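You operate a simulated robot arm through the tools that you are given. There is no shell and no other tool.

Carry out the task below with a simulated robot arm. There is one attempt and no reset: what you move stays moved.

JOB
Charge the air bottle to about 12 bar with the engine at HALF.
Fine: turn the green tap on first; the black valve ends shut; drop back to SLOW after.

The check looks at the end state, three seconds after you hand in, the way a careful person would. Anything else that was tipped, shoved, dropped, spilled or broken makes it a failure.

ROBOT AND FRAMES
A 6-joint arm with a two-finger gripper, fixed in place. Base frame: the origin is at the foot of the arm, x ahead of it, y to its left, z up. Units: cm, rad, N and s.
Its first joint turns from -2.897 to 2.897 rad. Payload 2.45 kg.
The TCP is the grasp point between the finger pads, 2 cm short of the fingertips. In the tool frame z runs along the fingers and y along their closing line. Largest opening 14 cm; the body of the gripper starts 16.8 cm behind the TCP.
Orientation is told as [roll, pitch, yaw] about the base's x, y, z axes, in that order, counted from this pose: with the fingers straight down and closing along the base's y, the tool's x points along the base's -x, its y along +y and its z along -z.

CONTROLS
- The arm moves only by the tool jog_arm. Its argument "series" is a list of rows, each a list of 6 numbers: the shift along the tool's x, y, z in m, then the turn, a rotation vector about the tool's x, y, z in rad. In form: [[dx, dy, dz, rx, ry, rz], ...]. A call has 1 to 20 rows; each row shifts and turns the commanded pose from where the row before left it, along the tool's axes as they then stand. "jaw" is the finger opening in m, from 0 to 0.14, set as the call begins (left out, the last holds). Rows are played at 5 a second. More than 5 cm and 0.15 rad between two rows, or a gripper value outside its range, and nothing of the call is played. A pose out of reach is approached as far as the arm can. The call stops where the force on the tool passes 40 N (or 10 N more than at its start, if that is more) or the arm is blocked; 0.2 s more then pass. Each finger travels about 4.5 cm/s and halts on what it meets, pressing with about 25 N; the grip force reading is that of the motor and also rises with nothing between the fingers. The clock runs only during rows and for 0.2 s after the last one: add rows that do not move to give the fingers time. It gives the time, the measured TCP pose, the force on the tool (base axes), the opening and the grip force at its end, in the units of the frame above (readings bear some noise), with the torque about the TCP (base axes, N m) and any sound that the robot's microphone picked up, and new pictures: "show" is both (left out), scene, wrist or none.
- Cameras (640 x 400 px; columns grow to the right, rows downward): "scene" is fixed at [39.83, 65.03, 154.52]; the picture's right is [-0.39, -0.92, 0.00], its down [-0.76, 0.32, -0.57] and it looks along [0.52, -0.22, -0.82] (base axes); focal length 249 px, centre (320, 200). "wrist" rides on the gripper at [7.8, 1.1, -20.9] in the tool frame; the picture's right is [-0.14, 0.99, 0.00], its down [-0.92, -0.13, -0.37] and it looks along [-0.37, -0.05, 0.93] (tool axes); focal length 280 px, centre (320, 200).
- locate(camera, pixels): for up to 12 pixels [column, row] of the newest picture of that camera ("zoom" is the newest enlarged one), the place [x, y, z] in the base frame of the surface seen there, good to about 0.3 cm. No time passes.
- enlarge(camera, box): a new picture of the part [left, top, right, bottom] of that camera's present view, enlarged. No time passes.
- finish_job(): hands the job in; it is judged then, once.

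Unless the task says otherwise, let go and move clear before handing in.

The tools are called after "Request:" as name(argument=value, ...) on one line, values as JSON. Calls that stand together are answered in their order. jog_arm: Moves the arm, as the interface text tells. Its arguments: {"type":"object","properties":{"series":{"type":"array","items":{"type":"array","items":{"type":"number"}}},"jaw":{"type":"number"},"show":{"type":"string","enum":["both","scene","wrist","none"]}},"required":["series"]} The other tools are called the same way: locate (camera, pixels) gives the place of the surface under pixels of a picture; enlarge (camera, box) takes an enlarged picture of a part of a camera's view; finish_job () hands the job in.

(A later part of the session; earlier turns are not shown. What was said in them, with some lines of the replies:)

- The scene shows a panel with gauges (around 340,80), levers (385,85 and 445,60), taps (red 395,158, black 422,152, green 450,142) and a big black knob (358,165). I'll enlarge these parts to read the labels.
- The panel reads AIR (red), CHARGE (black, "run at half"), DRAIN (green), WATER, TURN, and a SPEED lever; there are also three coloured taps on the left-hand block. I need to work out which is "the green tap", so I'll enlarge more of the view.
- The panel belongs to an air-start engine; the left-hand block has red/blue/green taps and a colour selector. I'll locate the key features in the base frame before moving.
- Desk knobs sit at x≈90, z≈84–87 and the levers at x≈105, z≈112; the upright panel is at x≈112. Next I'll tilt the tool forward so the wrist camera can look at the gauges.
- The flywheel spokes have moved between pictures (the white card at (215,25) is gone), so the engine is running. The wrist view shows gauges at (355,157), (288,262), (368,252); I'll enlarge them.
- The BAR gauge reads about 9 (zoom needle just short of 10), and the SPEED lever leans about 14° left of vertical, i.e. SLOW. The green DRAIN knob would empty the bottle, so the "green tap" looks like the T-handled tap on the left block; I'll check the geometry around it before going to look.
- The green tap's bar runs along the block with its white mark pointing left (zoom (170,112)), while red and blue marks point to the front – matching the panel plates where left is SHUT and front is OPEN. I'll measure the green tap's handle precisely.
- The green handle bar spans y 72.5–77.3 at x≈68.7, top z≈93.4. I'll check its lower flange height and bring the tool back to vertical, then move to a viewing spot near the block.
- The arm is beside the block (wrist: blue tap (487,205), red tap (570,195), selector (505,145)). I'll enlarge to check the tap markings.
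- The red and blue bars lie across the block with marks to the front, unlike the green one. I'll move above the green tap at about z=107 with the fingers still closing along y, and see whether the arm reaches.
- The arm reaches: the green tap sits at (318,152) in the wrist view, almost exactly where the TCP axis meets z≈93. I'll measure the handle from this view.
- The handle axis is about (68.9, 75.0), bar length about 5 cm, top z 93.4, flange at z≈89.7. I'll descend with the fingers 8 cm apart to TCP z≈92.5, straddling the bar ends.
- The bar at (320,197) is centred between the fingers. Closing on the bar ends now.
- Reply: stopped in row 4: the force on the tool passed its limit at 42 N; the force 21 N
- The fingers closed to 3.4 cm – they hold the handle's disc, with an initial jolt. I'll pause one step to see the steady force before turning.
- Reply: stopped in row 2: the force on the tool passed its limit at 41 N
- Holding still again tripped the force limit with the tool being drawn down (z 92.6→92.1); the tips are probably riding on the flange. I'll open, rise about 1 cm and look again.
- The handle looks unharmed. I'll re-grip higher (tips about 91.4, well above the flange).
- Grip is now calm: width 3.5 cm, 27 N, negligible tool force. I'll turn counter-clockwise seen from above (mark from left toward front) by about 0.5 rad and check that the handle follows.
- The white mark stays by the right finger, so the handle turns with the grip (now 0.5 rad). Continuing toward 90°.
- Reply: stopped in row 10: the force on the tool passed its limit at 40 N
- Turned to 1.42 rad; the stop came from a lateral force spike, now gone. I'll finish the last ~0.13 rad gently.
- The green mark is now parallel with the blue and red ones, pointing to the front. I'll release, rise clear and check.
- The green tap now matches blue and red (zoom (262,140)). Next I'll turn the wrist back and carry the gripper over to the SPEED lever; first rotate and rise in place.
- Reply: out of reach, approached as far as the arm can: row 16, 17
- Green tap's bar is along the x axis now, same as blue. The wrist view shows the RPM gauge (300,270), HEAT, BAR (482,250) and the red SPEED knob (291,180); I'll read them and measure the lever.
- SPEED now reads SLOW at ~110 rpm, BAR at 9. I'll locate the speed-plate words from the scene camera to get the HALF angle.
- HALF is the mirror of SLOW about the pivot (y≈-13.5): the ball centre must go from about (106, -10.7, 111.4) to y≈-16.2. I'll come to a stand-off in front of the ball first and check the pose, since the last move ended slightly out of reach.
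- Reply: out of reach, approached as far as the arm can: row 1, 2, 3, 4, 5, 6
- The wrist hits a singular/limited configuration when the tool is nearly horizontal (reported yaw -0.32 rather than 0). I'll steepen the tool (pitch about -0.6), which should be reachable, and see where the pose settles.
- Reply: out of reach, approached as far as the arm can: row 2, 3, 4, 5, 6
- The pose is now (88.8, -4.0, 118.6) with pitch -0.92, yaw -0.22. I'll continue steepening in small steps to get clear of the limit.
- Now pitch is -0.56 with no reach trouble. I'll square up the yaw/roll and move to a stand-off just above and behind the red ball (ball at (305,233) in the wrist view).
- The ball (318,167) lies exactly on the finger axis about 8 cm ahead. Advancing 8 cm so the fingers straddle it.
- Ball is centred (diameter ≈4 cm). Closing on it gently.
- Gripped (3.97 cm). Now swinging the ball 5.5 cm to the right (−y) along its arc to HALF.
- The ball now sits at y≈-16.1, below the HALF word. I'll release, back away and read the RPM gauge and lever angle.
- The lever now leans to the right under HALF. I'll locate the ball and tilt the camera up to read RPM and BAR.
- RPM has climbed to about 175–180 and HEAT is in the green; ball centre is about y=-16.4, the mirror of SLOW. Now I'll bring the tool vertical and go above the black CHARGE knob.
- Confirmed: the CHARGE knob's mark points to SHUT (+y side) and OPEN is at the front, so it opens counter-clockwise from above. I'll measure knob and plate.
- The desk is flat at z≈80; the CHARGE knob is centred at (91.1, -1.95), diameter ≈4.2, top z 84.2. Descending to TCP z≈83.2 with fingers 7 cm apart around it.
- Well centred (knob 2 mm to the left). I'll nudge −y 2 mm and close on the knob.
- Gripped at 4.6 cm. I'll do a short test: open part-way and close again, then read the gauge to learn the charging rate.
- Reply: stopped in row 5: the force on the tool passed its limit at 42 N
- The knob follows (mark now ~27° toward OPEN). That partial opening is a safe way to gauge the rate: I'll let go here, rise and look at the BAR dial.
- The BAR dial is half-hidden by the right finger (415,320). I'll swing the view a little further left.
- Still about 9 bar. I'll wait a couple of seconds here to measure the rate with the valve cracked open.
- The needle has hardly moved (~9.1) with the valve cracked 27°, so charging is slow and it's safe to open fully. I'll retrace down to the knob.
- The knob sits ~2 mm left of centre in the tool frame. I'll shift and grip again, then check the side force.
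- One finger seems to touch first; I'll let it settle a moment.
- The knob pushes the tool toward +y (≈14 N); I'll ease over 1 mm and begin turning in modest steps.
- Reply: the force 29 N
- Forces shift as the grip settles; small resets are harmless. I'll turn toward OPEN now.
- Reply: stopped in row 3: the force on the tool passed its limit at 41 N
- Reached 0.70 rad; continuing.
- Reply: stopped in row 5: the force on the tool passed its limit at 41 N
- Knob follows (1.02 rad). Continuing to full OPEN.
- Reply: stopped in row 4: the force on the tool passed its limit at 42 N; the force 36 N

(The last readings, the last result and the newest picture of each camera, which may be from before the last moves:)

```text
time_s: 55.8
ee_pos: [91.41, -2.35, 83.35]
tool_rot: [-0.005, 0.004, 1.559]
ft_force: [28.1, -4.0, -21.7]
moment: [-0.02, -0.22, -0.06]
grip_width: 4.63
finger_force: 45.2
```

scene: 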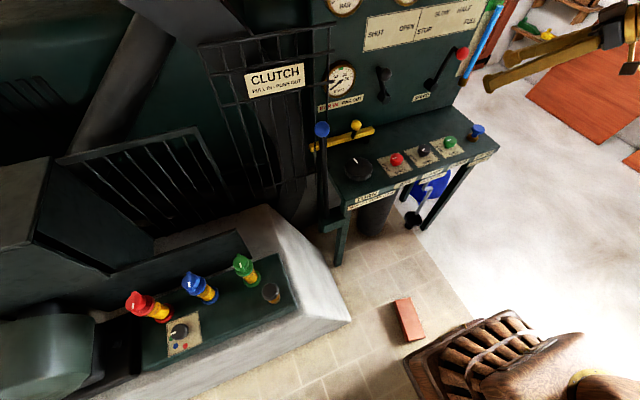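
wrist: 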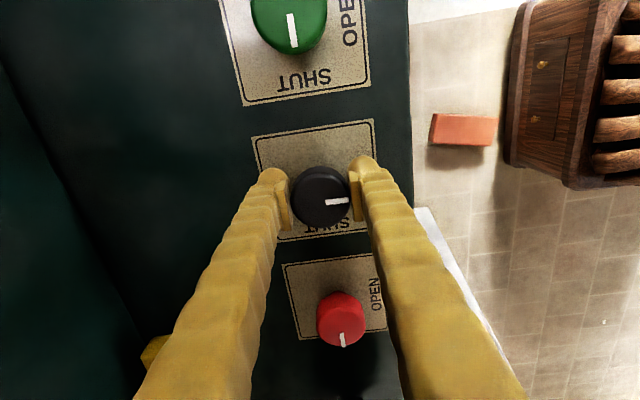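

The mark now points at OPEN. Releasing and going up to watch the BAR gauge.

Request:
jog_arm(series=[[0, 0, 0, 0, 0, 0], [0, 0, 0, 0, 0, 0], [0, 0, -0.04, 0, 0, 0], [0, 0, -0.05, 0, 0, 0]], jaw=0.07, show="none")

Request:
jog_arm(series=[[0, 0, 0, 0, 0, 0.136], [0, 0, 0, 0, 0, 0.136], [0, 0, 0, 0, 0, 0.136], [0, 0, 0, 0, 0, 0.136], [0, 0, 0, 0, 0, 0.136], [0, 0, 0, 0, 0, 0.136], [0, 0, -0.05, 0, -0.14, 0], [0, 0, -0.05, 0, -0.14, 0], [0, 0, -0.05, 0, -0.14, 0], [0, 0, -0.05, 0, -0.14, 0], [0, 0, -0.05, 0, -0.14, 0], [0, 0, -0.03, 0, -0.14, 0]], jaw=0.14, show="both")

Request:
enlarge(camera="wrist", box=[180, 200, 500, 400])

```text
time_s: 56.8
ee_pos: [91.3, -2.31, 92.39]
tool_rot: [-0.003, 0.002, 1.556]
ft_force: [0.1, -0.4, -0.7]
moment: [0.0, 0.02, 0.02]
grip_width: 6.99
finger_force: 0.0
```

```text
time_s: 59.4
ee_pos: [84.76, -8.26, 118.33]
tool_rot: [-0.009, -0.841, 0.747]
ft_force: [0.6, 0.9, -0.2]
moment: [-0.03, 0.02, 0.01]
grip_width: 13.99
finger_force: 0.0
```

scene: 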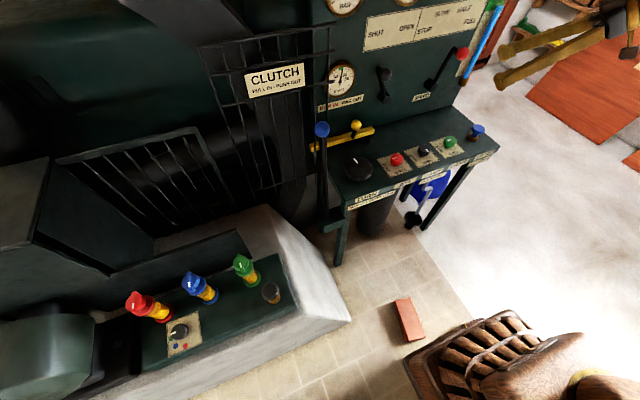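
wrist: 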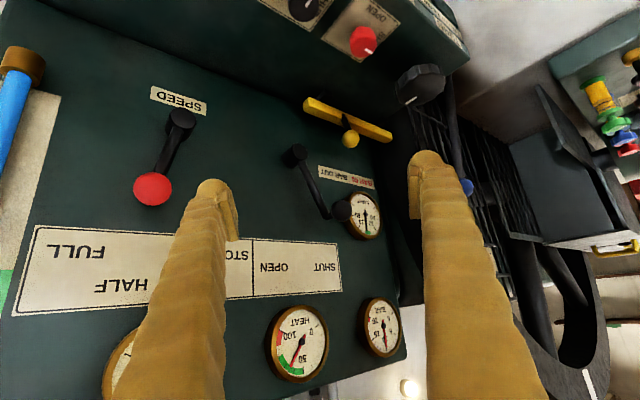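

```text
2.00 times, centred on (340, 300) of wrist
```

zoom: 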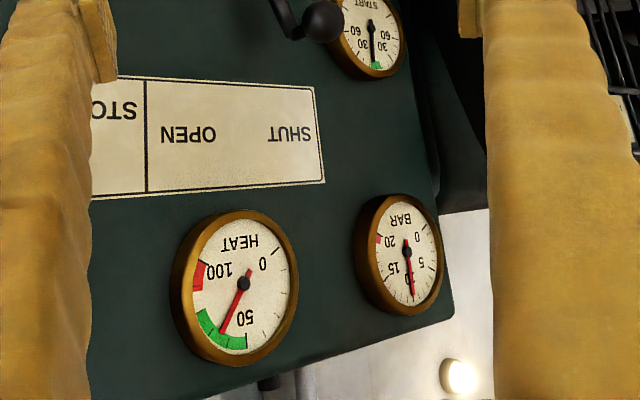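

Request:
enlarge(camera="wrist", box=[352, 290, 408, 362])

Request:
enlarge(camera="scene", box=[400, 130, 450, 170])

```text
5.56 times, centred on (380, 326) of wrist
```

zoom: 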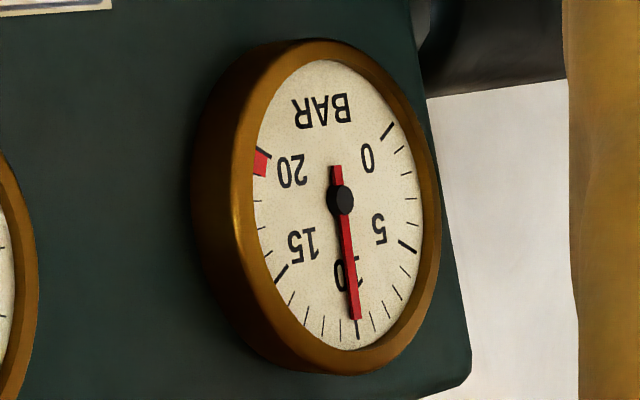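

```text
10.00 times, centred on (425, 150) of scene
```

zoom: 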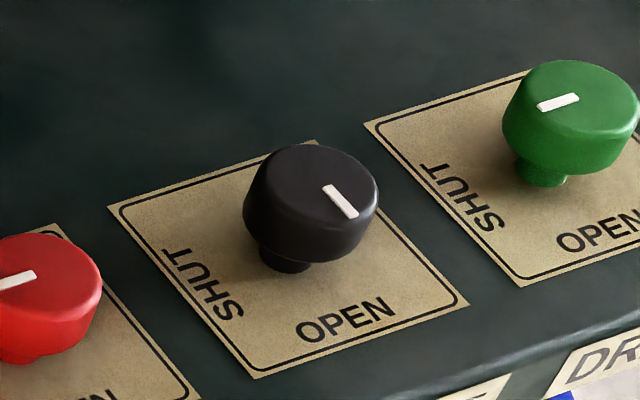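

Now the needle is on 10 and the CHARGE mark points to OPEN. I'll hold for 2 s to measure the rate.

Request:
jog_arm(series=[[0, 0, 0, 0, 0, 0], [0, 0, 0, 0, 0, 0], [0, 0, 0, 0, 0, 0], [0, 0, 0, 0, 0, 0], [0, 0, 0, 0, 0, 0], [0, 0, 0, 0, 0, 0], [0, 0, 0, 0, 0, 0], [0, 0, 0, 0, 0, 0], [0, 0, 0, 0, 0, 0]], show="wrist")

Request:
enlarge(camera="wrist", box=[352, 290, 408, 362])

```text
time_s: 61.4
ee_pos: [84.73, -8.23, 118.33]
tool_rot: [-0.006, -0.838, 0.748]
ft_force: [0.8, -0.2, 0.6]
moment: [0.01, 0.01, 0.02]
grip_width: 13.98
finger_force: 0.0
```

wrist: 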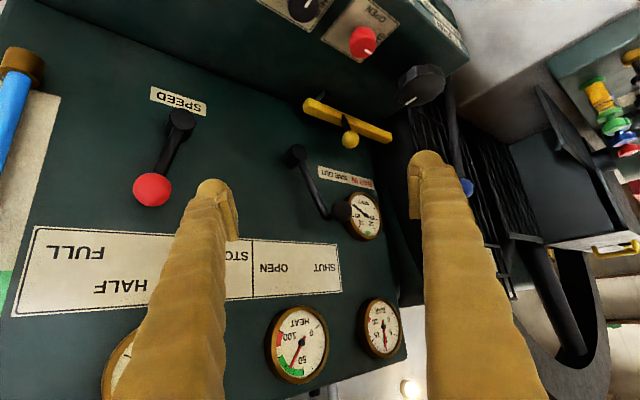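

```text
5.56 times, centred on (380, 326) of wrist
```

zoom: 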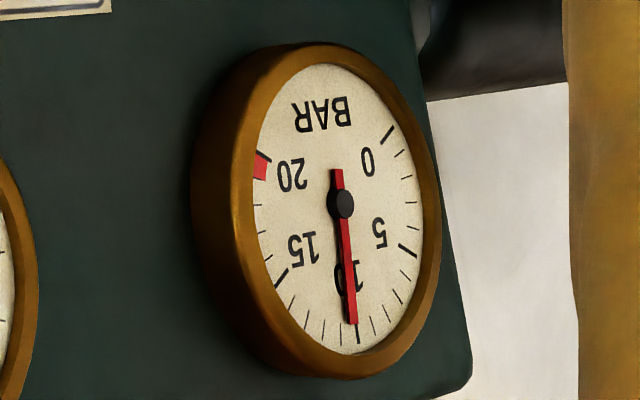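

Rate is roughly 0.1 bar/s (now ≈10.15). I'll hold about 8 s more in this viewing pose.

Request:
jog_arm(series=[[0, 0, 0, 0, 0, 0], [0, 0, 0, 0, 0, 0], [0, 0, 0, 0, 0, 0], [0, 0, 0, 0, 0, 0], [0, 0, 0, 0, 0, 0], [0, 0, 0, 0, 0, 0], [0, 0, 0, 0, 0, 0], [0, 0, 0, 0, 0, 0], [0, 0, 0, 0, 0, 0], [0, 0, 0, 0, 0, 0], [0, 0, 0, 0, 0, 0], [0, 0, 0, 0, 0, 0], [0, 0, 0, 0, 0, 0], [0, 0, 0, 0, 0, 0], [0, 0, 0, 0, 0, 0], [0, 0, 0, 0, 0, 0], [0, 0, 0, 0, 0, 0], [0, 0, 0, 0, 0, 0], [0, 0, 0, 0, 0, 0], [0, 0, 0, 0, 0, 0]], show="wrist")

Request:
enlarge(camera="wrist", box=[352, 290, 408, 362])

```text
time_s: 65.6
ee_pos: [84.71, -8.27, 118.29]
tool_rot: [-0.008, -0.84, 0.747]
ft_force: [0.6, 0.1, 0.2]
moment: [-0.02, 0.03, 0.02]
grip_width: 13.99
finger_force: 0.1
```

wrist: 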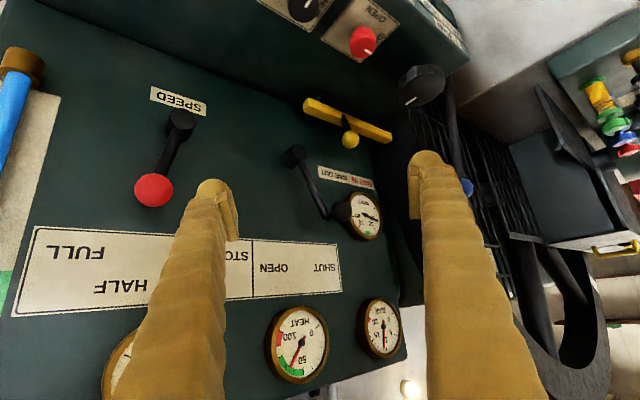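

```text
5.56 times, centred on (380, 326) of wrist
```

zoom: 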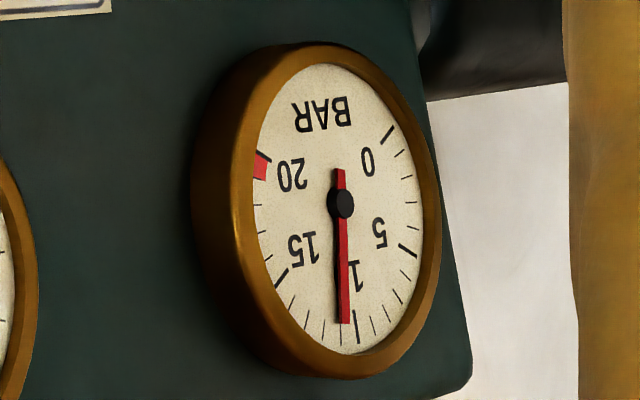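

Now ≈10.7 bar (about 0.125 bar/s). I'll hold another ~4 s, then go down to close.

Request:
jog_arm(series=[[0, 0, 0, 0, 0, 0], [0, 0, 0, 0, 0, 0], [0, 0, 0, 0, 0, 0], [0, 0, 0, 0, 0, 0], [0, 0, 0, 0, 0, 0], [0, 0, 0, 0, 0, 0], [0, 0, 0, 0, 0, 0], [0, 0, 0, 0, 0, 0], [0, 0, 0, 0, 0, 0], [0, 0, 0, 0, 0, 0], [0, 0, 0, 0, 0, 0], [0, 0, 0, 0, 0, 0], [0, 0, 0, 0, 0, 0], [0, 0, 0, 0, 0, 0], [0, 0, 0, 0, 0, 0], [0, 0, 0, 0, 0, 0], [0, 0, 0, 0, 0, 0], [0, 0, 0, 0, 0, 0]], show="wrist")

Request:
enlarge(camera="wrist", box=[352, 290, 408, 362])

Request:
enlarge(camera="wrist", box=[260, 290, 340, 390])

```text
time_s: 69.4
ee_pos: [84.83, -8.21, 118.38]
tool_rot: [-0.006, -0.837, 0.745]
ft_force: [0.2, -0.5, 0.3]
moment: [0.0, 0.02, 0.0]
grip_width: 14.01
finger_force: 0.1
```

wrist: 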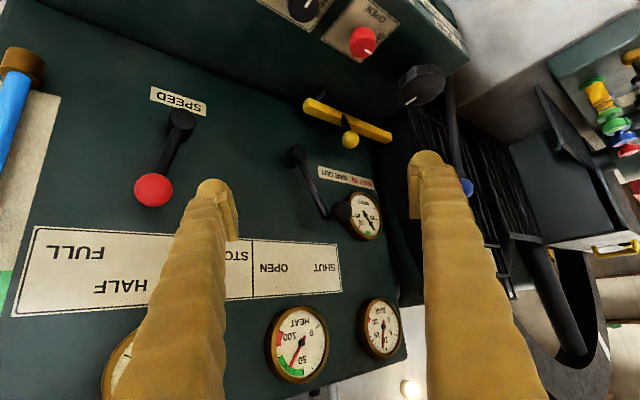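

```text
5.56 times, centred on (380, 326) of wrist
```

zoom: 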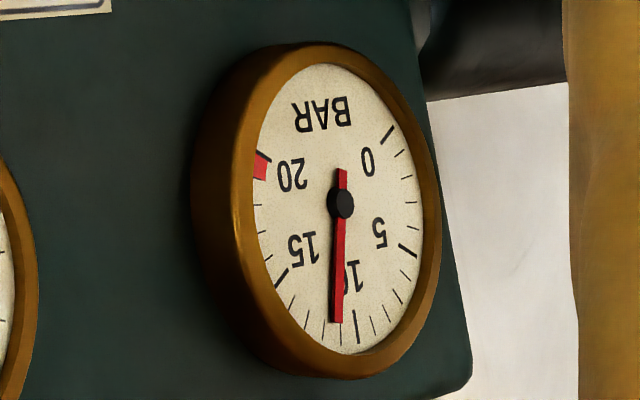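

```text
4.00 times, centred on (300, 340) of wrist
```

zoom: 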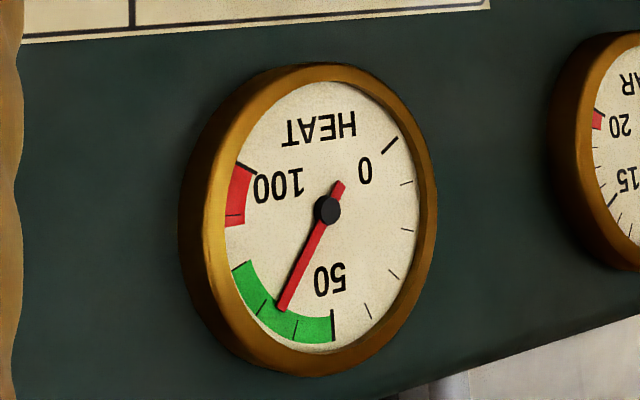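

About 11.15 bar, HEAT fine in the green. Time to go down: I'll descend to the knob now, so that closing ends near 12.

Request:
jog_arm(series=[[0, 0, 0, 0, 0.14, 0], [0, 0, 0.03, 0, 0.14, 0], [0, 0, 0.05, 0, 0.14, 0], [0, 0, 0.05, 0, 0.14, 0], [0, 0, 0.05, 0, 0.14, 0], [0, 0, 0.05, 0, 0.14, 0], [0, 0, 0.05, 0, 0, 0]], jaw=0.07, show="wrist")

Request:
enlarge(camera="wrist", box=[240, 110, 400, 230])

```text
time_s: 71.0
ee_pos: [91.41, -2.42, 92.53]
tool_rot: [-0.005, 0.0, 0.742]
ft_force: [-0.1, 0.0, 0.1]
moment: [-0.01, -0.01, 0.01]
grip_width: 6.99
finger_force: 0.0
```

wrist: 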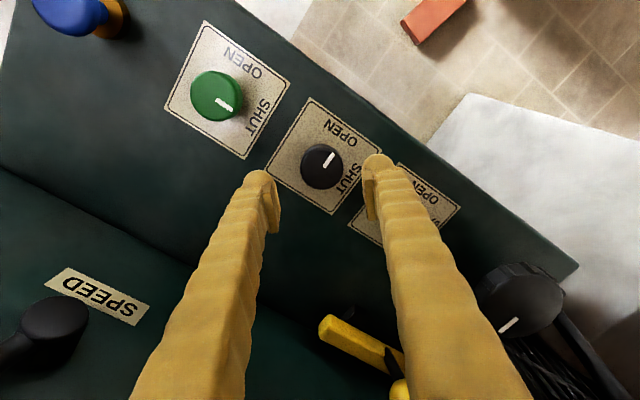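

```text
3.33 times, centred on (320, 170) of wrist
```

zoom: 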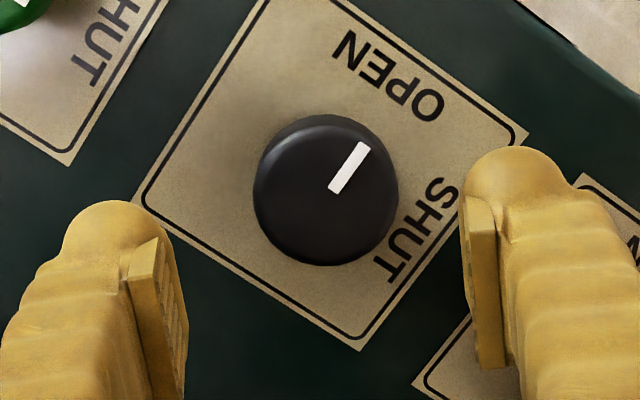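

Knob is nicely under the tool (≈2 mm to the right). Descending and gripping.

Request:
jog_arm(series=[[0, 0.002, 0.045, 0, 0, 0], [0, 0, 0.045, 0, 0, 0]], jaw=0.07, show="none")

Request:
jog_arm(series=[[0, 0, 0, 0, 0, 0], [0, 0, 0, 0, 0, 0], [0, 0, 0, 0, 0, 0]], jaw=0.044, show="none")

```text
time_s: 71.6
ee_pos: [91.19, -2.23, 83.52]
tool_rot: [-0.004, -0.001, 0.743]
ft_force: [-0.1, 0.3, 0.4]
moment: [0.0, 0.02, -0.01]
grip_width: 7.01
finger_force: 0.0
```

```text
time_s: 72.4
ee_pos: [91.17, -2.32, 83.45]
tool_rot: [-0.004, -0.001, 0.742]
ft_force: [1.6, -0.5, -4.6]
moment: [-0.04, -0.03, 0.02]
grip_width: 4.6
finger_force: 34.8
```

Well centred this time (side force ~2 N). Estimated ≈11.5 bar; I'll hold about 1.6 s, then close.

Request:
jog_arm(series=[[0, 0, 0, 0, 0, 0], [0, 0, 0, 0, 0, 0], [0, 0, 0, 0, 0, 0], [0, 0, 0, 0, 0, 0], [0, 0, 0, 0, 0, 0], [0, 0, 0, 0, 0, 0], [0, 0, 0, 0, 0, 0]], jaw=0.044, show="none")

Request:
jog_arm(series=[[0, 0, 0, 0, 0, 0.1], [0, 0, 0, 0, 0, 0.1], [0, 0, 0, 0, 0, 0.1], [0, 0, 0, 0, 0, 0.1], [0, 0, 0, 0, 0, 0.1], [0, 0, 0, 0, 0, 0.1], [0, 0, 0, 0, 0, 0.1], [0, 0, 0, 0, 0, 0.1], [0, 0, 0, 0, 0, 0.1], [0, 0, 0, 0, 0, 0.1], [0, 0, 0, 0, 0, 0.1], [0, 0, 0, 0, 0, 0.1], [0, 0, 0, 0, 0, 0.1], [0, 0, 0, 0, 0, 0.1], [0, 0, 0, 0, 0, 0.1], [0, 0, 0, 0, 0, 0.07]], jaw=0.044, show="wrist")

```text
time_s: 74.0
ee_pos: [91.11, -2.27, 83.57]
tool_rot: [-0.005, 0.001, 0.743]
ft_force: [3.3, -0.8, -6.4]
moment: [-0.04, 0.0, -0.01]
grip_width: 4.58
finger_force: 45.5
```

```text
time_s: 75.4
ee_pos: [91.12, -2.13, 83.51]
tool_rot: [-0.004, -0.005, 0.166]
ft_force: [-5.8, 0.0, 3.6]
moment: [-0.05, 0.19, 0.01]
grip_width: 4.58
finger_force: 44.9
stopped in row 6: the force on the tool passed its limit at 42 N (the readings are from after the stop); the commanded pose is now the measured one
```

wrist: 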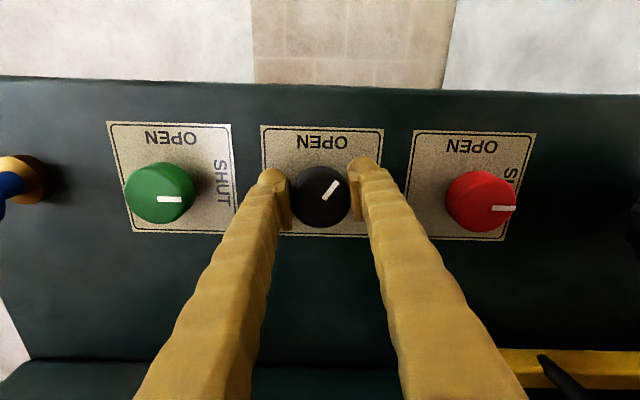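

Closed 0.58 rad so far; continuing the last ~1.0 rad.

Request:
jog_arm(series=[[0, 0, 0, 0, 0, 0.1], [0, 0, 0, 0, 0, 0.1], [0, 0, 0, 0, 0, 0.1], [0, 0, 0, 0, 0, 0.1], [0, 0, 0, 0, 0, 0.1], [0, 0, 0, 0, 0, 0.1], [0, 0, 0, 0, 0, 0.1], [0, 0, 0, 0, 0, 0.1], [0, 0, 0, 0, 0, 0.1], [0, 0, 0, 0, 0, 0.09]], jaw=0.044, show="wrist")

```text
time_s: 76.7
ee_pos: [91.17, -1.84, 83.51]
tool_rot: [-0.001, -0.001, -0.341]
ft_force: [-1.6, 0.3, -1.2]
moment: [-0.01, 0.05, 0.0]
grip_width: 4.59
finger_force: 44.8
stopped in row 6: the force on the tool passed its limit at 41 N (the readings are from after the stop); the commanded pose is now the measured one
```

wrist: 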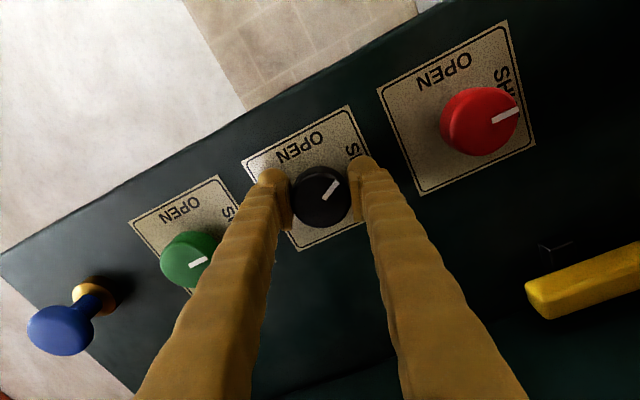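

1.08 rad closed; about 0.49 left.

Request:
jog_arm(series=[[0, 0, 0, 0, 0, 0.1], [0, 0, 0, 0, 0, 0.1], [0, 0, 0, 0, 0, 0.1], [0, 0, 0, 0, 0, 0.1], [0, 0, 0, 0, 0, 0.08]], jaw=0.044, show="wrist")

Request:
enlarge(camera="wrist", box=[220, 110, 420, 250])

```text
time_s: 77.9
ee_pos: [91.23, -1.81, 83.57]
tool_rot: [0.002, -0.004, -0.813]
ft_force: [3.0, 0.9, -3.7]
moment: [-0.03, 0.0, 0.16]
grip_width: 4.58
finger_force: 45.4
stopped in row 5: the force on the tool passed its limit at 41 N (the readings are from after the stop); the commanded pose is now the measured one
```

wrist: 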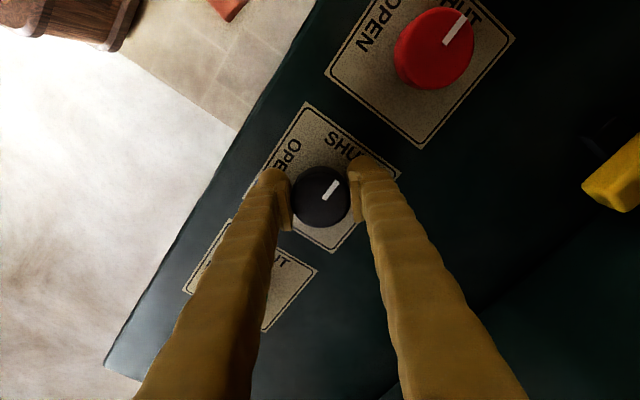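

```text
2.86 times, centred on (320, 180) of wrist
```

zoom: 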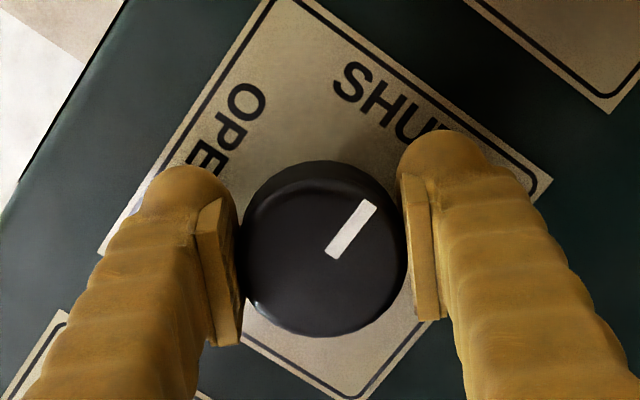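

The black mark is now parallel to the red knob's SHUT mark, and a 0.16 N·m torque suggests the stop. One more small nudge to be sure it's fully shut.

Request:
jog_arm(series=[[0, 0, 0, 0, 0, 0.05]], jaw=0.044, show="none")

Request:
jog_arm(series=[[0, 0, 0, 0, 0, 0], [0, 0, 0, 0, 0, 0], [0, 0, -0.04, 0, 0, 0], [0, 0, -0.05, 0, 0, 0]], jaw=0.07, show="both")

Request:
enlarge(camera="wrist", box=[220, 80, 420, 220])

```text
time_s: 78.3
ee_pos: [91.25, -1.76, 83.51]
tool_rot: [0.002, -0.006, -0.864]
ft_force: [3.1, 11.6, -1.0]
moment: [0.04, -0.02, 1.22]
grip_width: 4.61
finger_force: 45.6
```

```text
time_s: 79.3
ee_pos: [91.3, -2.03, 92.34]
tool_rot: [0.002, -0.001, -0.864]
ft_force: [-0.4, 0.9, -0.5]
moment: [-0.01, -0.02, -0.01]
grip_width: 7.0
finger_force: 0.0
```

scene: 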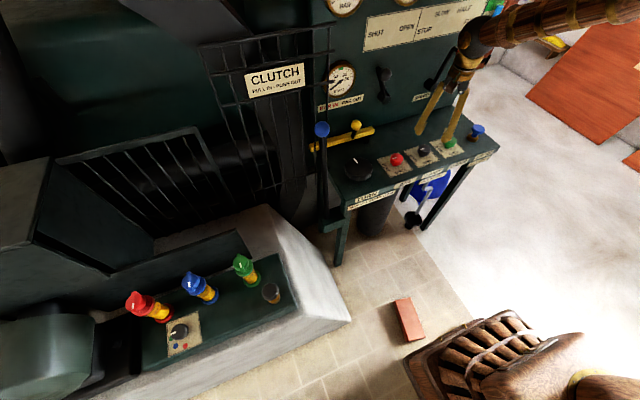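
wrist: 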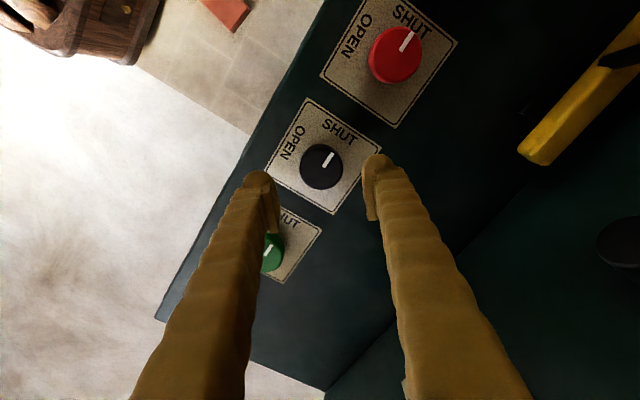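

```text
2.86 times, centred on (320, 150) of wrist
```

zoom: 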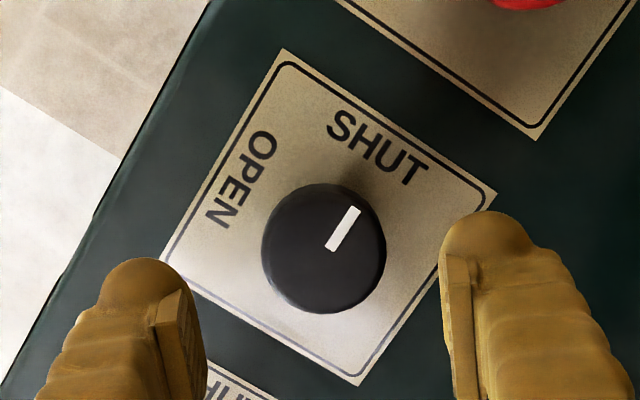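

The last nudge met a firm 1.2 N·m – the SHUT stop – and the mark points at SHUT. Now back to the viewing pose to read the BAR gauge.

Request:
jog_arm(series=[[0, 0, 0, 0, 0, -0.1463], [0, 0, 0, 0, 0, -0.1463], [0, 0, 0, 0, 0, -0.1463], [0, 0, 0, 0, 0, -0.1463], [0, 0, 0, 0, 0, -0.1463], [0, 0, 0, 0, 0, -0.1463], [0, 0, 0, 0, 0, -0.1463], [0, 0, 0, 0, 0, -0.1463], [0, 0, 0, 0, 0, -0.1463], [0, 0, 0, 0, 0, -0.1463], [0, 0, 0, 0, 0, -0.1463], [0, 0, -0.05, 0, -0.14, 0], [0, 0, -0.05, 0, -0.14, 0], [0, 0, -0.05, 0, -0.14, 0], [0, 0, -0.05, 0, -0.14, 0], [0, 0, -0.05, 0, -0.14, 0], [0, 0, -0.03, 0, -0.14, 0]], jaw=0.14, show="both")

Request:
enlarge(camera="wrist", box=[352, 290, 408, 362])

Request:
enlarge(camera="scene", box=[380, 125, 470, 180])

```text
time_s: 82.9
ee_pos: [84.6, -7.3, 118.25]
tool_rot: [-0.006, -0.843, 0.749]
ft_force: [-0.1, -0.2, -0.5]
moment: [-0.02, -0.04, 0.0]
grip_width: 14.0
finger_force: 0.0
```

scene: 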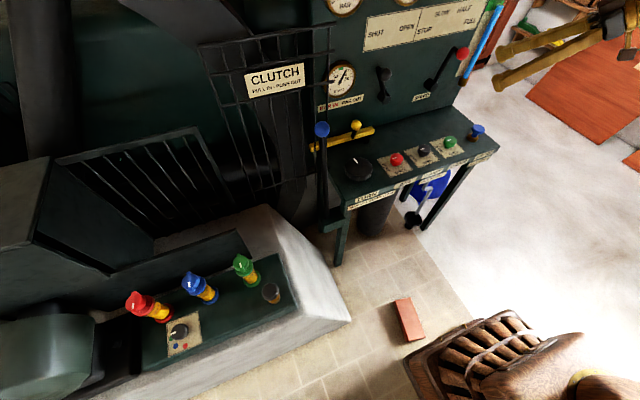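
wrist: 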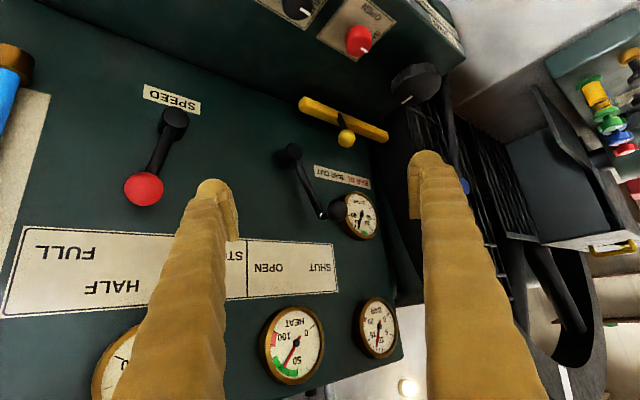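

```text
5.56 times, centred on (380, 326) of wrist
```

zoom: 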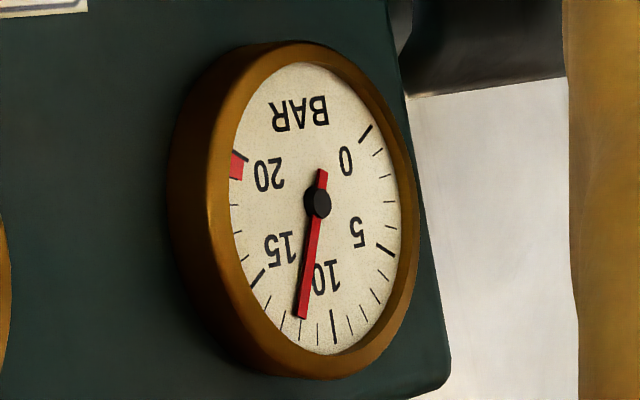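

```text
7.11 times, centred on (425, 152) of scene
```

zoom: 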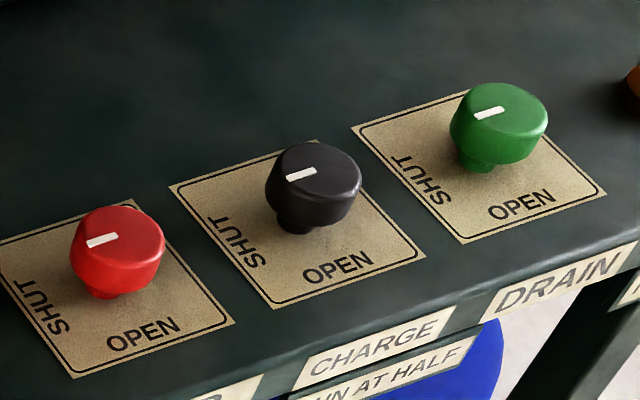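

BAR reads 12.05 and all three knobs point to SHUT. Now back to the SPEED lever: reduce tilt, square the yaw and move to the stand-off above the red ball.

Request:
jog_arm(series=[[0, 0, 0, 0, 0.14, 0], [0, 0, 0, 0, 0.14, 0], [0, 0, 0, 0.0666, 0, 0.1056], [0, 0, 0, 0.0666, 0, 0.1056], [0, 0, 0, 0.0666, 0, 0.1056], [0, 0, 0, 0.0666, 0, 0.1056], [0, 0, 0, 0.0666, 0, 0.1056], [0, 0, 0, 0.0666, 0, 0.1056], [0, 0, 0, 0, 0, 0]], jaw=0.07, show="wrist")

```text
time_s: 84.9
ee_pos: [84.71, -7.71, 118.24]
tool_rot: [-0.002, -0.564, -0.001]
ft_force: [0.7, 0.1, 0.2]
moment: [0.0, 0.02, 0.01]
grip_width: 7.02
finger_force: 0.0
```

wrist: 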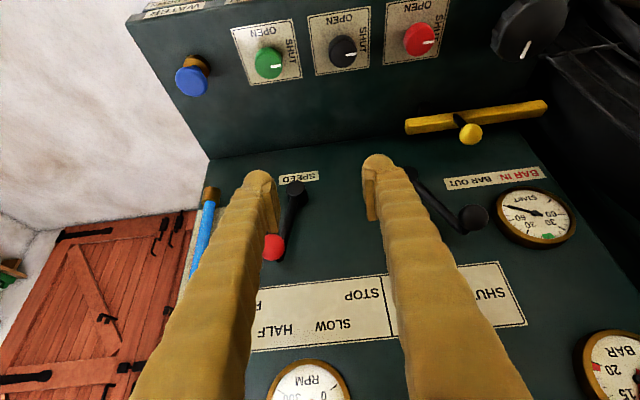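

Squared up. Moving to the stand-off over the ball.

Request:
jog_arm(series=[[-0.0355, -0.0218, 0.0228, 0, 0, 0], [-0.0355, -0.0218, 0.0228, 0, 0, 0], [-0.0355, -0.0218, 0.0228, 0, 0, 0], [-0.0355, -0.0218, 0.0228, 0, 0, 0], [0, 0, 0, 0, 0, 0]], jaw=0.07, show="wrist")

```text
time_s: 86.1
ee_pos: [101.59, -16.28, 118.16]
tool_rot: [-0.003, -0.563, -0.002]
ft_force: [-0.5, -0.1, 0.1]
moment: [0.02, 0.03, 0.0]
grip_width: 6.97
finger_force: 0.0
```

wrist: 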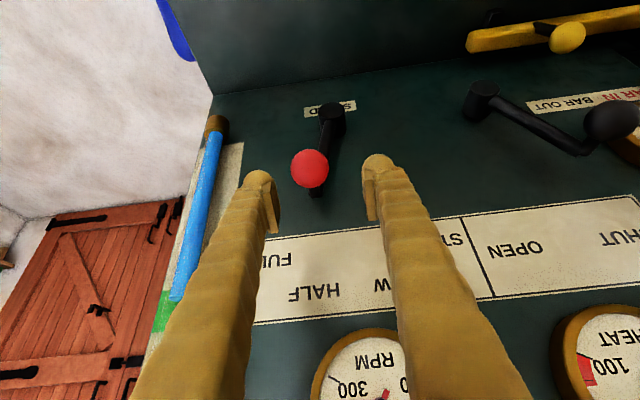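

The ball now appears at (310,168), about 1 cm right of where I left it. I'll check the lever and RPM with the scene camera before touching it.

Request:
jog_arm(series=[[0, 0, 0, 0, 0, 0]], show="both")

Request:
enlarge(camera="scene", box=[360, 0, 490, 110])

Request:
enlarge(camera="wrist", box=[240, 80, 480, 230])

Request:
locate(camera="wrist", pixels=[[310, 168], [332, 112], [310, 155]])

```text
time_s: 86.5
ee_pos: [101.56, -16.15, 118.08]
tool_rot: [-0.004, -0.564, -0.001]
ft_force: [-0.1, 0.2, -0.2]
moment: [-0.02, -0.02, 0.0]
grip_width: 7.0
finger_force: 0.1
```

scene: 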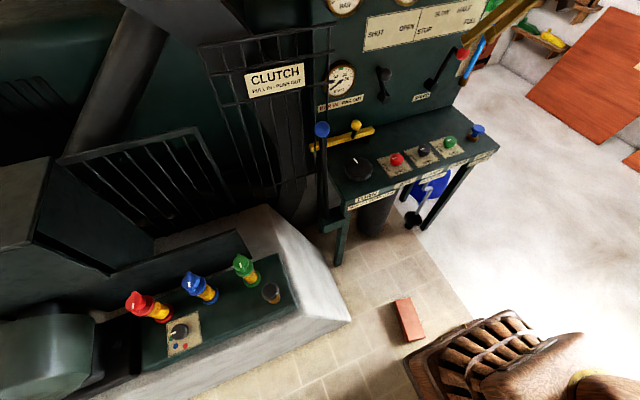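
wrist: 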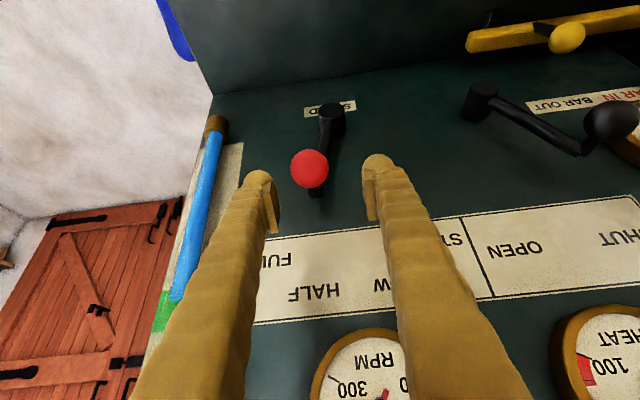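

```text
3.64 times, centred on (425, 55) of scene
```

zoom: 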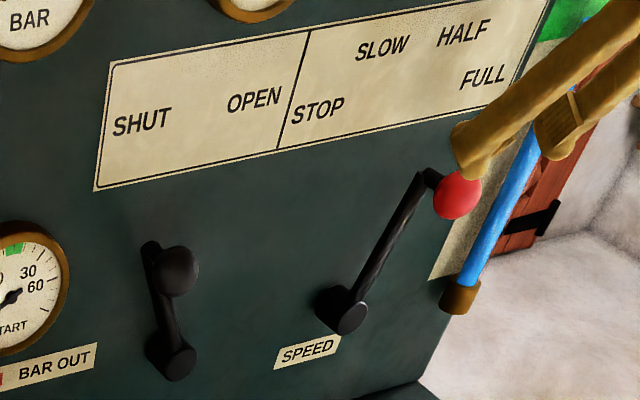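

```text
2.67 times, centred on (360, 155) of wrist
```

zoom: 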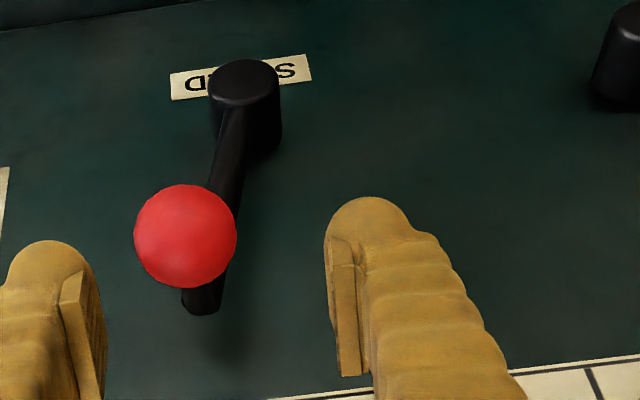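

```text
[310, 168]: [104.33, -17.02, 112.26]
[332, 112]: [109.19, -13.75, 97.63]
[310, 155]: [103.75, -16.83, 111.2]
```

The lever has crept ~0.7 cm further right (ball y≈-17.1), still around HALF. I'll shift onto it, advance and grip.

Request:
jog_arm(series=[[0, -0.009, 0, 0, 0, 0], [0, 0, 0.03, 0, 0, 0], [0, 0, 0.03, 0, 0, 0], [0, 0, 0.018, 0, 0, 0], [0, 0, 0, 0, 0, 0]], jaw=0.07, show="wrist")

Request:
enlarge(camera="wrist", box=[240, 110, 400, 230])

```text
time_s: 87.7
ee_pos: [105.78, -17.25, 111.55]
tool_rot: [-0.004, -0.564, -0.002]
ft_force: [0.4, 0.5, 0.1]
moment: [-0.01, 0.02, 0.01]
grip_width: 7.02
finger_force: 0.1
```

wrist: 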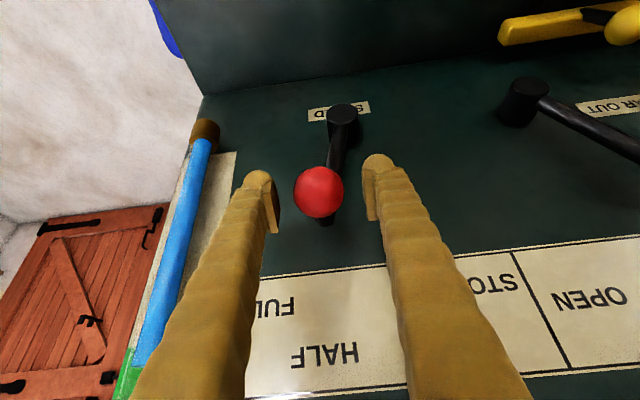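

```text
3.33 times, centred on (320, 170) of wrist
```

zoom: 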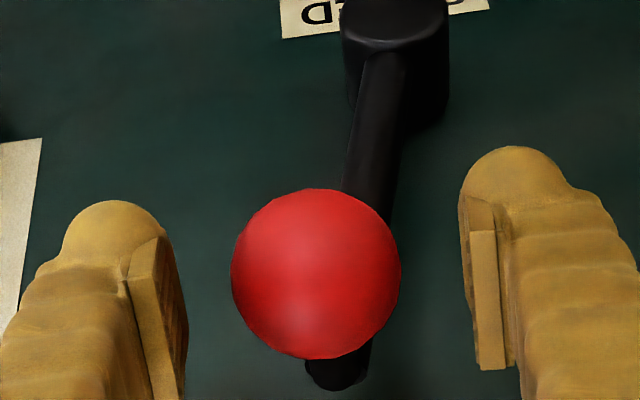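

Ball centred between the fingers. Grip and swing it back left (+y) ~6.6 cm along the arc to the original SLOW position (y≈-10.65).

Request:
jog_arm(series=[[0, 0, 0, 0, 0, 0], [0, 0, 0, 0, 0, 0], [0, 0, 0, 0, 0, 0]], jaw=0.036, show="none")

Request:
jog_arm(series=[[-0.0013, 0.0109, -0.002, 0, 0, 0], [-0.0009, 0.0109, -0.0014, 0, 0, 0], [-0.0004, 0.0109, -0.0006, 0, 0, 0], [0.0001, 0.0109, 0.0002, 0, 0, 0], [0.0005, 0.0109, 0.0008, 0, 0, 0], [0.0011, 0.0109, 0.0017, 0, 0, 0]], jaw=0.036, show="wrist")

```text
time_s: 88.5
ee_pos: [105.75, -17.25, 111.52]
tool_rot: [-0.004, -0.564, -0.002]
ft_force: [1.3, -0.4, 1.0]
moment: [0.03, -0.01, 0.02]
grip_width: 4.0
finger_force: 31.2
```

```text
time_s: 89.9
ee_pos: [105.79, -10.82, 111.96]
tool_rot: [-0.004, -0.565, -0.001]
ft_force: [12.7, -6.2, -3.4]
moment: [-0.6, -0.07, 0.06]
grip_width: 4.05
finger_force: 44.6
```

wrist: 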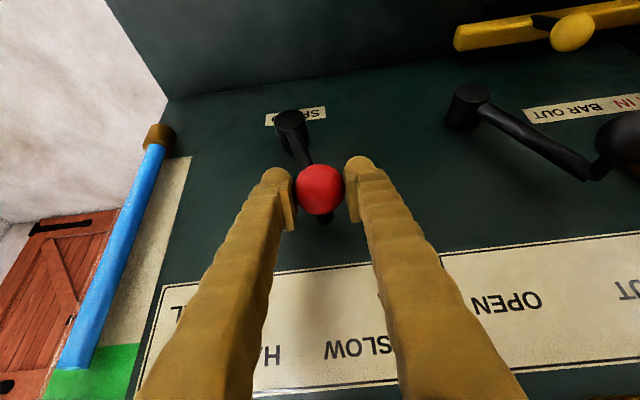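

The hub/ball positions match the original SLOW picture. A 1.5 mm trim, then release and back off.

Request:
jog_arm(series=[[0, 0.0015, 0, 0, 0, 0], [0, 0, 0, 0, 0, 0]], jaw=0.036, show="none")

Request:
jog_arm(series=[[0, 0, 0, 0, 0, 0], [0, 0, 0, 0, 0, 0], [0, 0, 0, 0, 0, 0], [0, 0, -0.04, 0, 0, 0], [0, 0, -0.04, 0, 0, 0], [0.03, 0, -0.03, 0, 0, 0], [0.03, 0, -0.03, 0, 0, 0], [0.03, 0, -0.03, 0, 0, 0], [0.02, 0, -0.03, 0, -0.08, 0], [0.0, 0, -0.03, 0, -0.08, 0], [0, 0, 0, 0, 0, 0]], jaw=0.07, show="both")

Request:
enlarge(camera="scene", box=[360, 0, 490, 110])

Request:
enlarge(camera="wrist", box=[240, 80, 640, 400])

```text
time_s: 90.5
ee_pos: [105.78, -10.69, 111.92]
tool_rot: [-0.005, -0.564, -0.002]
ft_force: [12.1, -6.7, -0.7]
moment: [-0.55, -0.26, -0.05]
grip_width: 4.06
finger_force: 44.7
```

```text
time_s: 92.9
ee_pos: [83.79, -10.62, 125.25]
tool_rot: [-0.007, -0.725, -0.001]
ft_force: [0.1, 0.0, -0.1]
moment: [-0.01, -0.01, 0.05]
grip_width: 6.99
finger_force: 0.0
```

scene: 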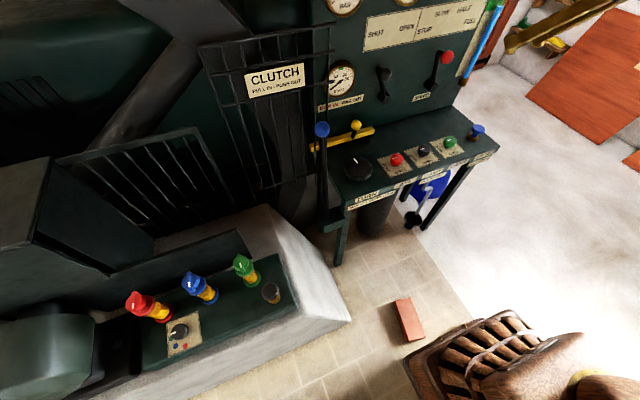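
wrist: 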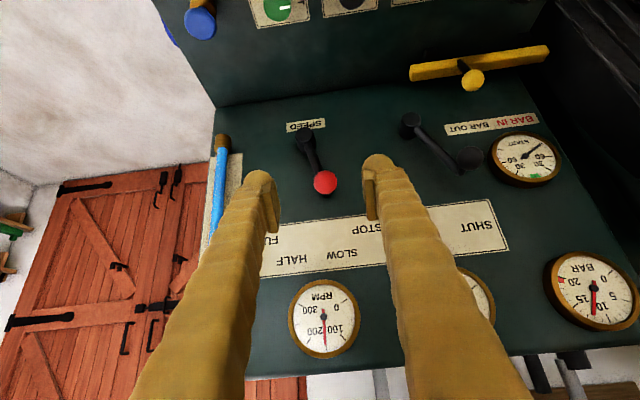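

```text
3.64 times, centred on (425, 55) of scene
```

zoom: 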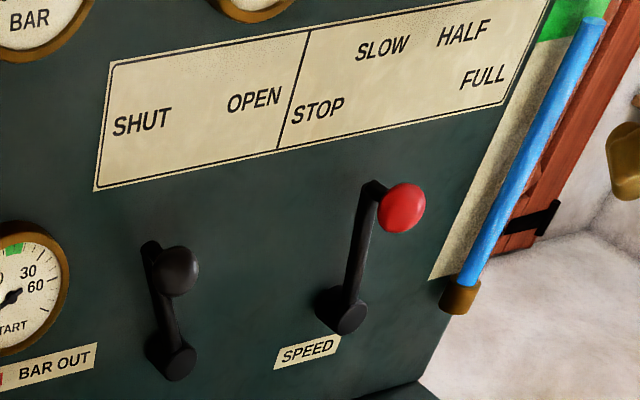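

```text
1.25 times, centred on (440, 240) of wrist
```

zoom: 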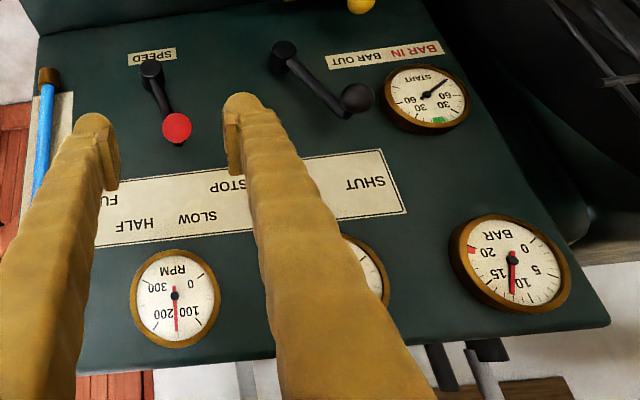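

The ball is back at exactly its original SLOW spot (zoom (402,208) vs (403,208)); RPM is coming down through ~150. I'll wait a few seconds and recheck RPM and BAR.

Request:
jog_arm(series=[[0, 0, 0, 0, 0, 0], [0, 0, 0, 0, 0, 0], [0, 0, 0, 0, 0, 0], [0, 0, 0, 0, 0, 0], [0, 0, 0, 0, 0, 0], [0, 0, 0, 0, 0, 0], [0, 0, 0, 0, 0, 0], [0, 0, 0, 0, 0, 0], [0, 0, 0, 0, 0, 0], [0, 0, 0, 0, 0, 0], [0, 0, 0, 0, 0, 0], [0, 0, 0, 0, 0, 0], [0, 0, 0, 0, 0, 0], [0, 0, 0, 0, 0, 0], [0, 0, 0, 0, 0, 0], [0, 0, 0, 0, 0, 0], [0, 0, 0, 0, 0, 0], [0, 0, 0, 0, 0, 0], [0, 0, 0, 0, 0, 0], [0, 0, 0, 0, 0, 0]], jaw=0.14, show="both")

Request:
enlarge(camera="wrist", box=[540, 240, 640, 340])

Request:
enlarge(camera="wrist", box=[280, 270, 370, 365])

Request:
enlarge(camera="scene", box=[330, 0, 510, 180])

```text
time_s: 97.1
ee_pos: [83.78, -10.56, 125.26]
tool_rot: [-0.004, -0.725, -0.003]
ft_force: [-0.5, 0.9, -0.4]
moment: [-0.02, 0.01, -0.01]
grip_width: 14.01
finger_force: 0.0
```

scene: 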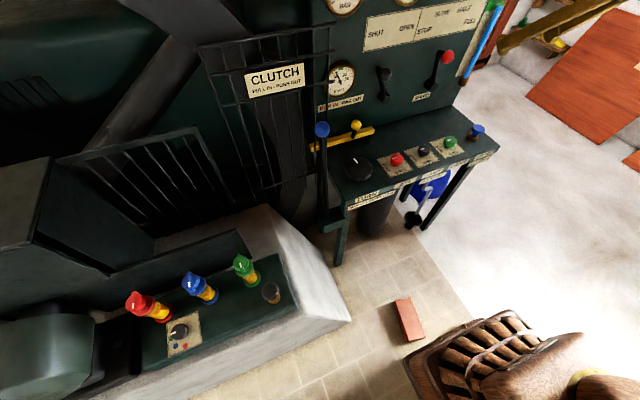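
wrist: 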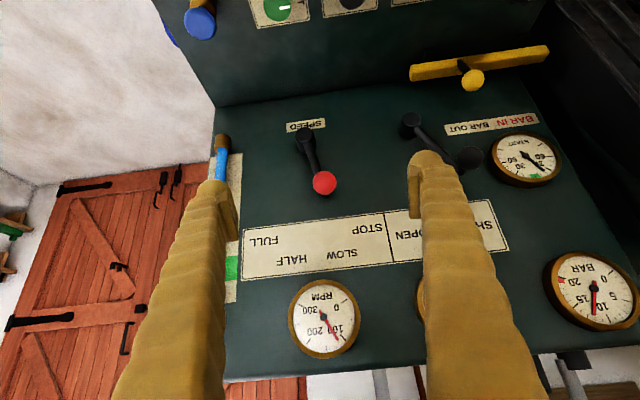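

```text
4.00 times, centred on (590, 290) of wrist
```

zoom: 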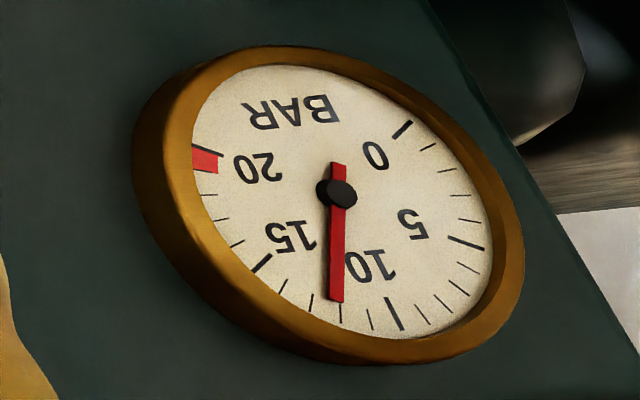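

```text
4.21 times, centred on (325, 318) of wrist
```

zoom: 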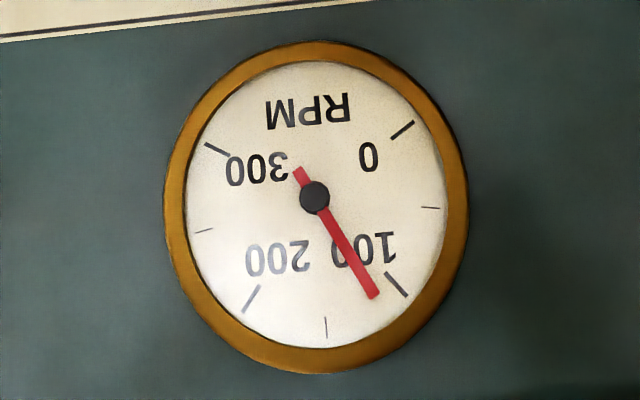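

```text
2.22 times, centred on (420, 90) of scene
```

zoom: 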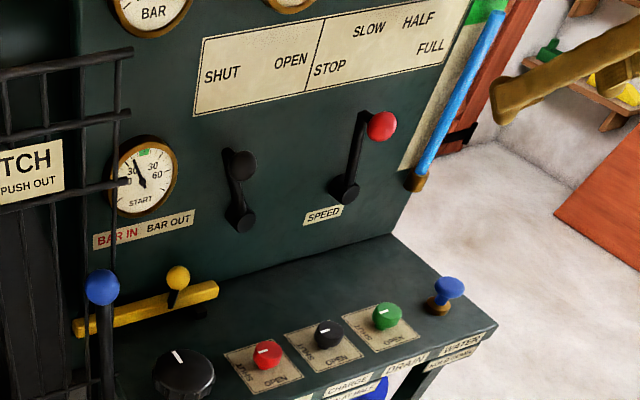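

BAR holds at ≈12.05, RPM is settling at ~112 (SLOW), and AIR, CHARGE and DRAIN all point to SHUT. The green tap is on, and the gripper is open and clear of the panel, so I'm handing in.

Request:
finish_job()

```text
The job is handed in.
```

The air bottle is charged to about 12 bar (the gauge reads roughly 12.05 and is holding), and I've handed the job in. I don't have the check's result.

- **Green tap:** I turned it on first. I took "green tap" to mean the T-handled one on the left-hand block, not the green DRAIN knob, since opening DRAIN would have emptied the bottle. It has no on/off marking; I turned it until its mark pointed to the front like the red and blue taps.
- **Charging:** I opened the black CHARGE valve with the engine at HALF (about 175–180 rpm) and charged from about 9 bar. The SPEED lever crept about 0.7 cm toward FULL during the run. HEAT stayed in the green.
- **Black valve:** CHARGE is shut against its stop. AIR and DRAIN were never touched and still point to SHUT.
- **Speed:** The lever is back at its original SLOW position. The engine was down to about 112 rpm at the last reading.

The gripper is open and clear of the panel.
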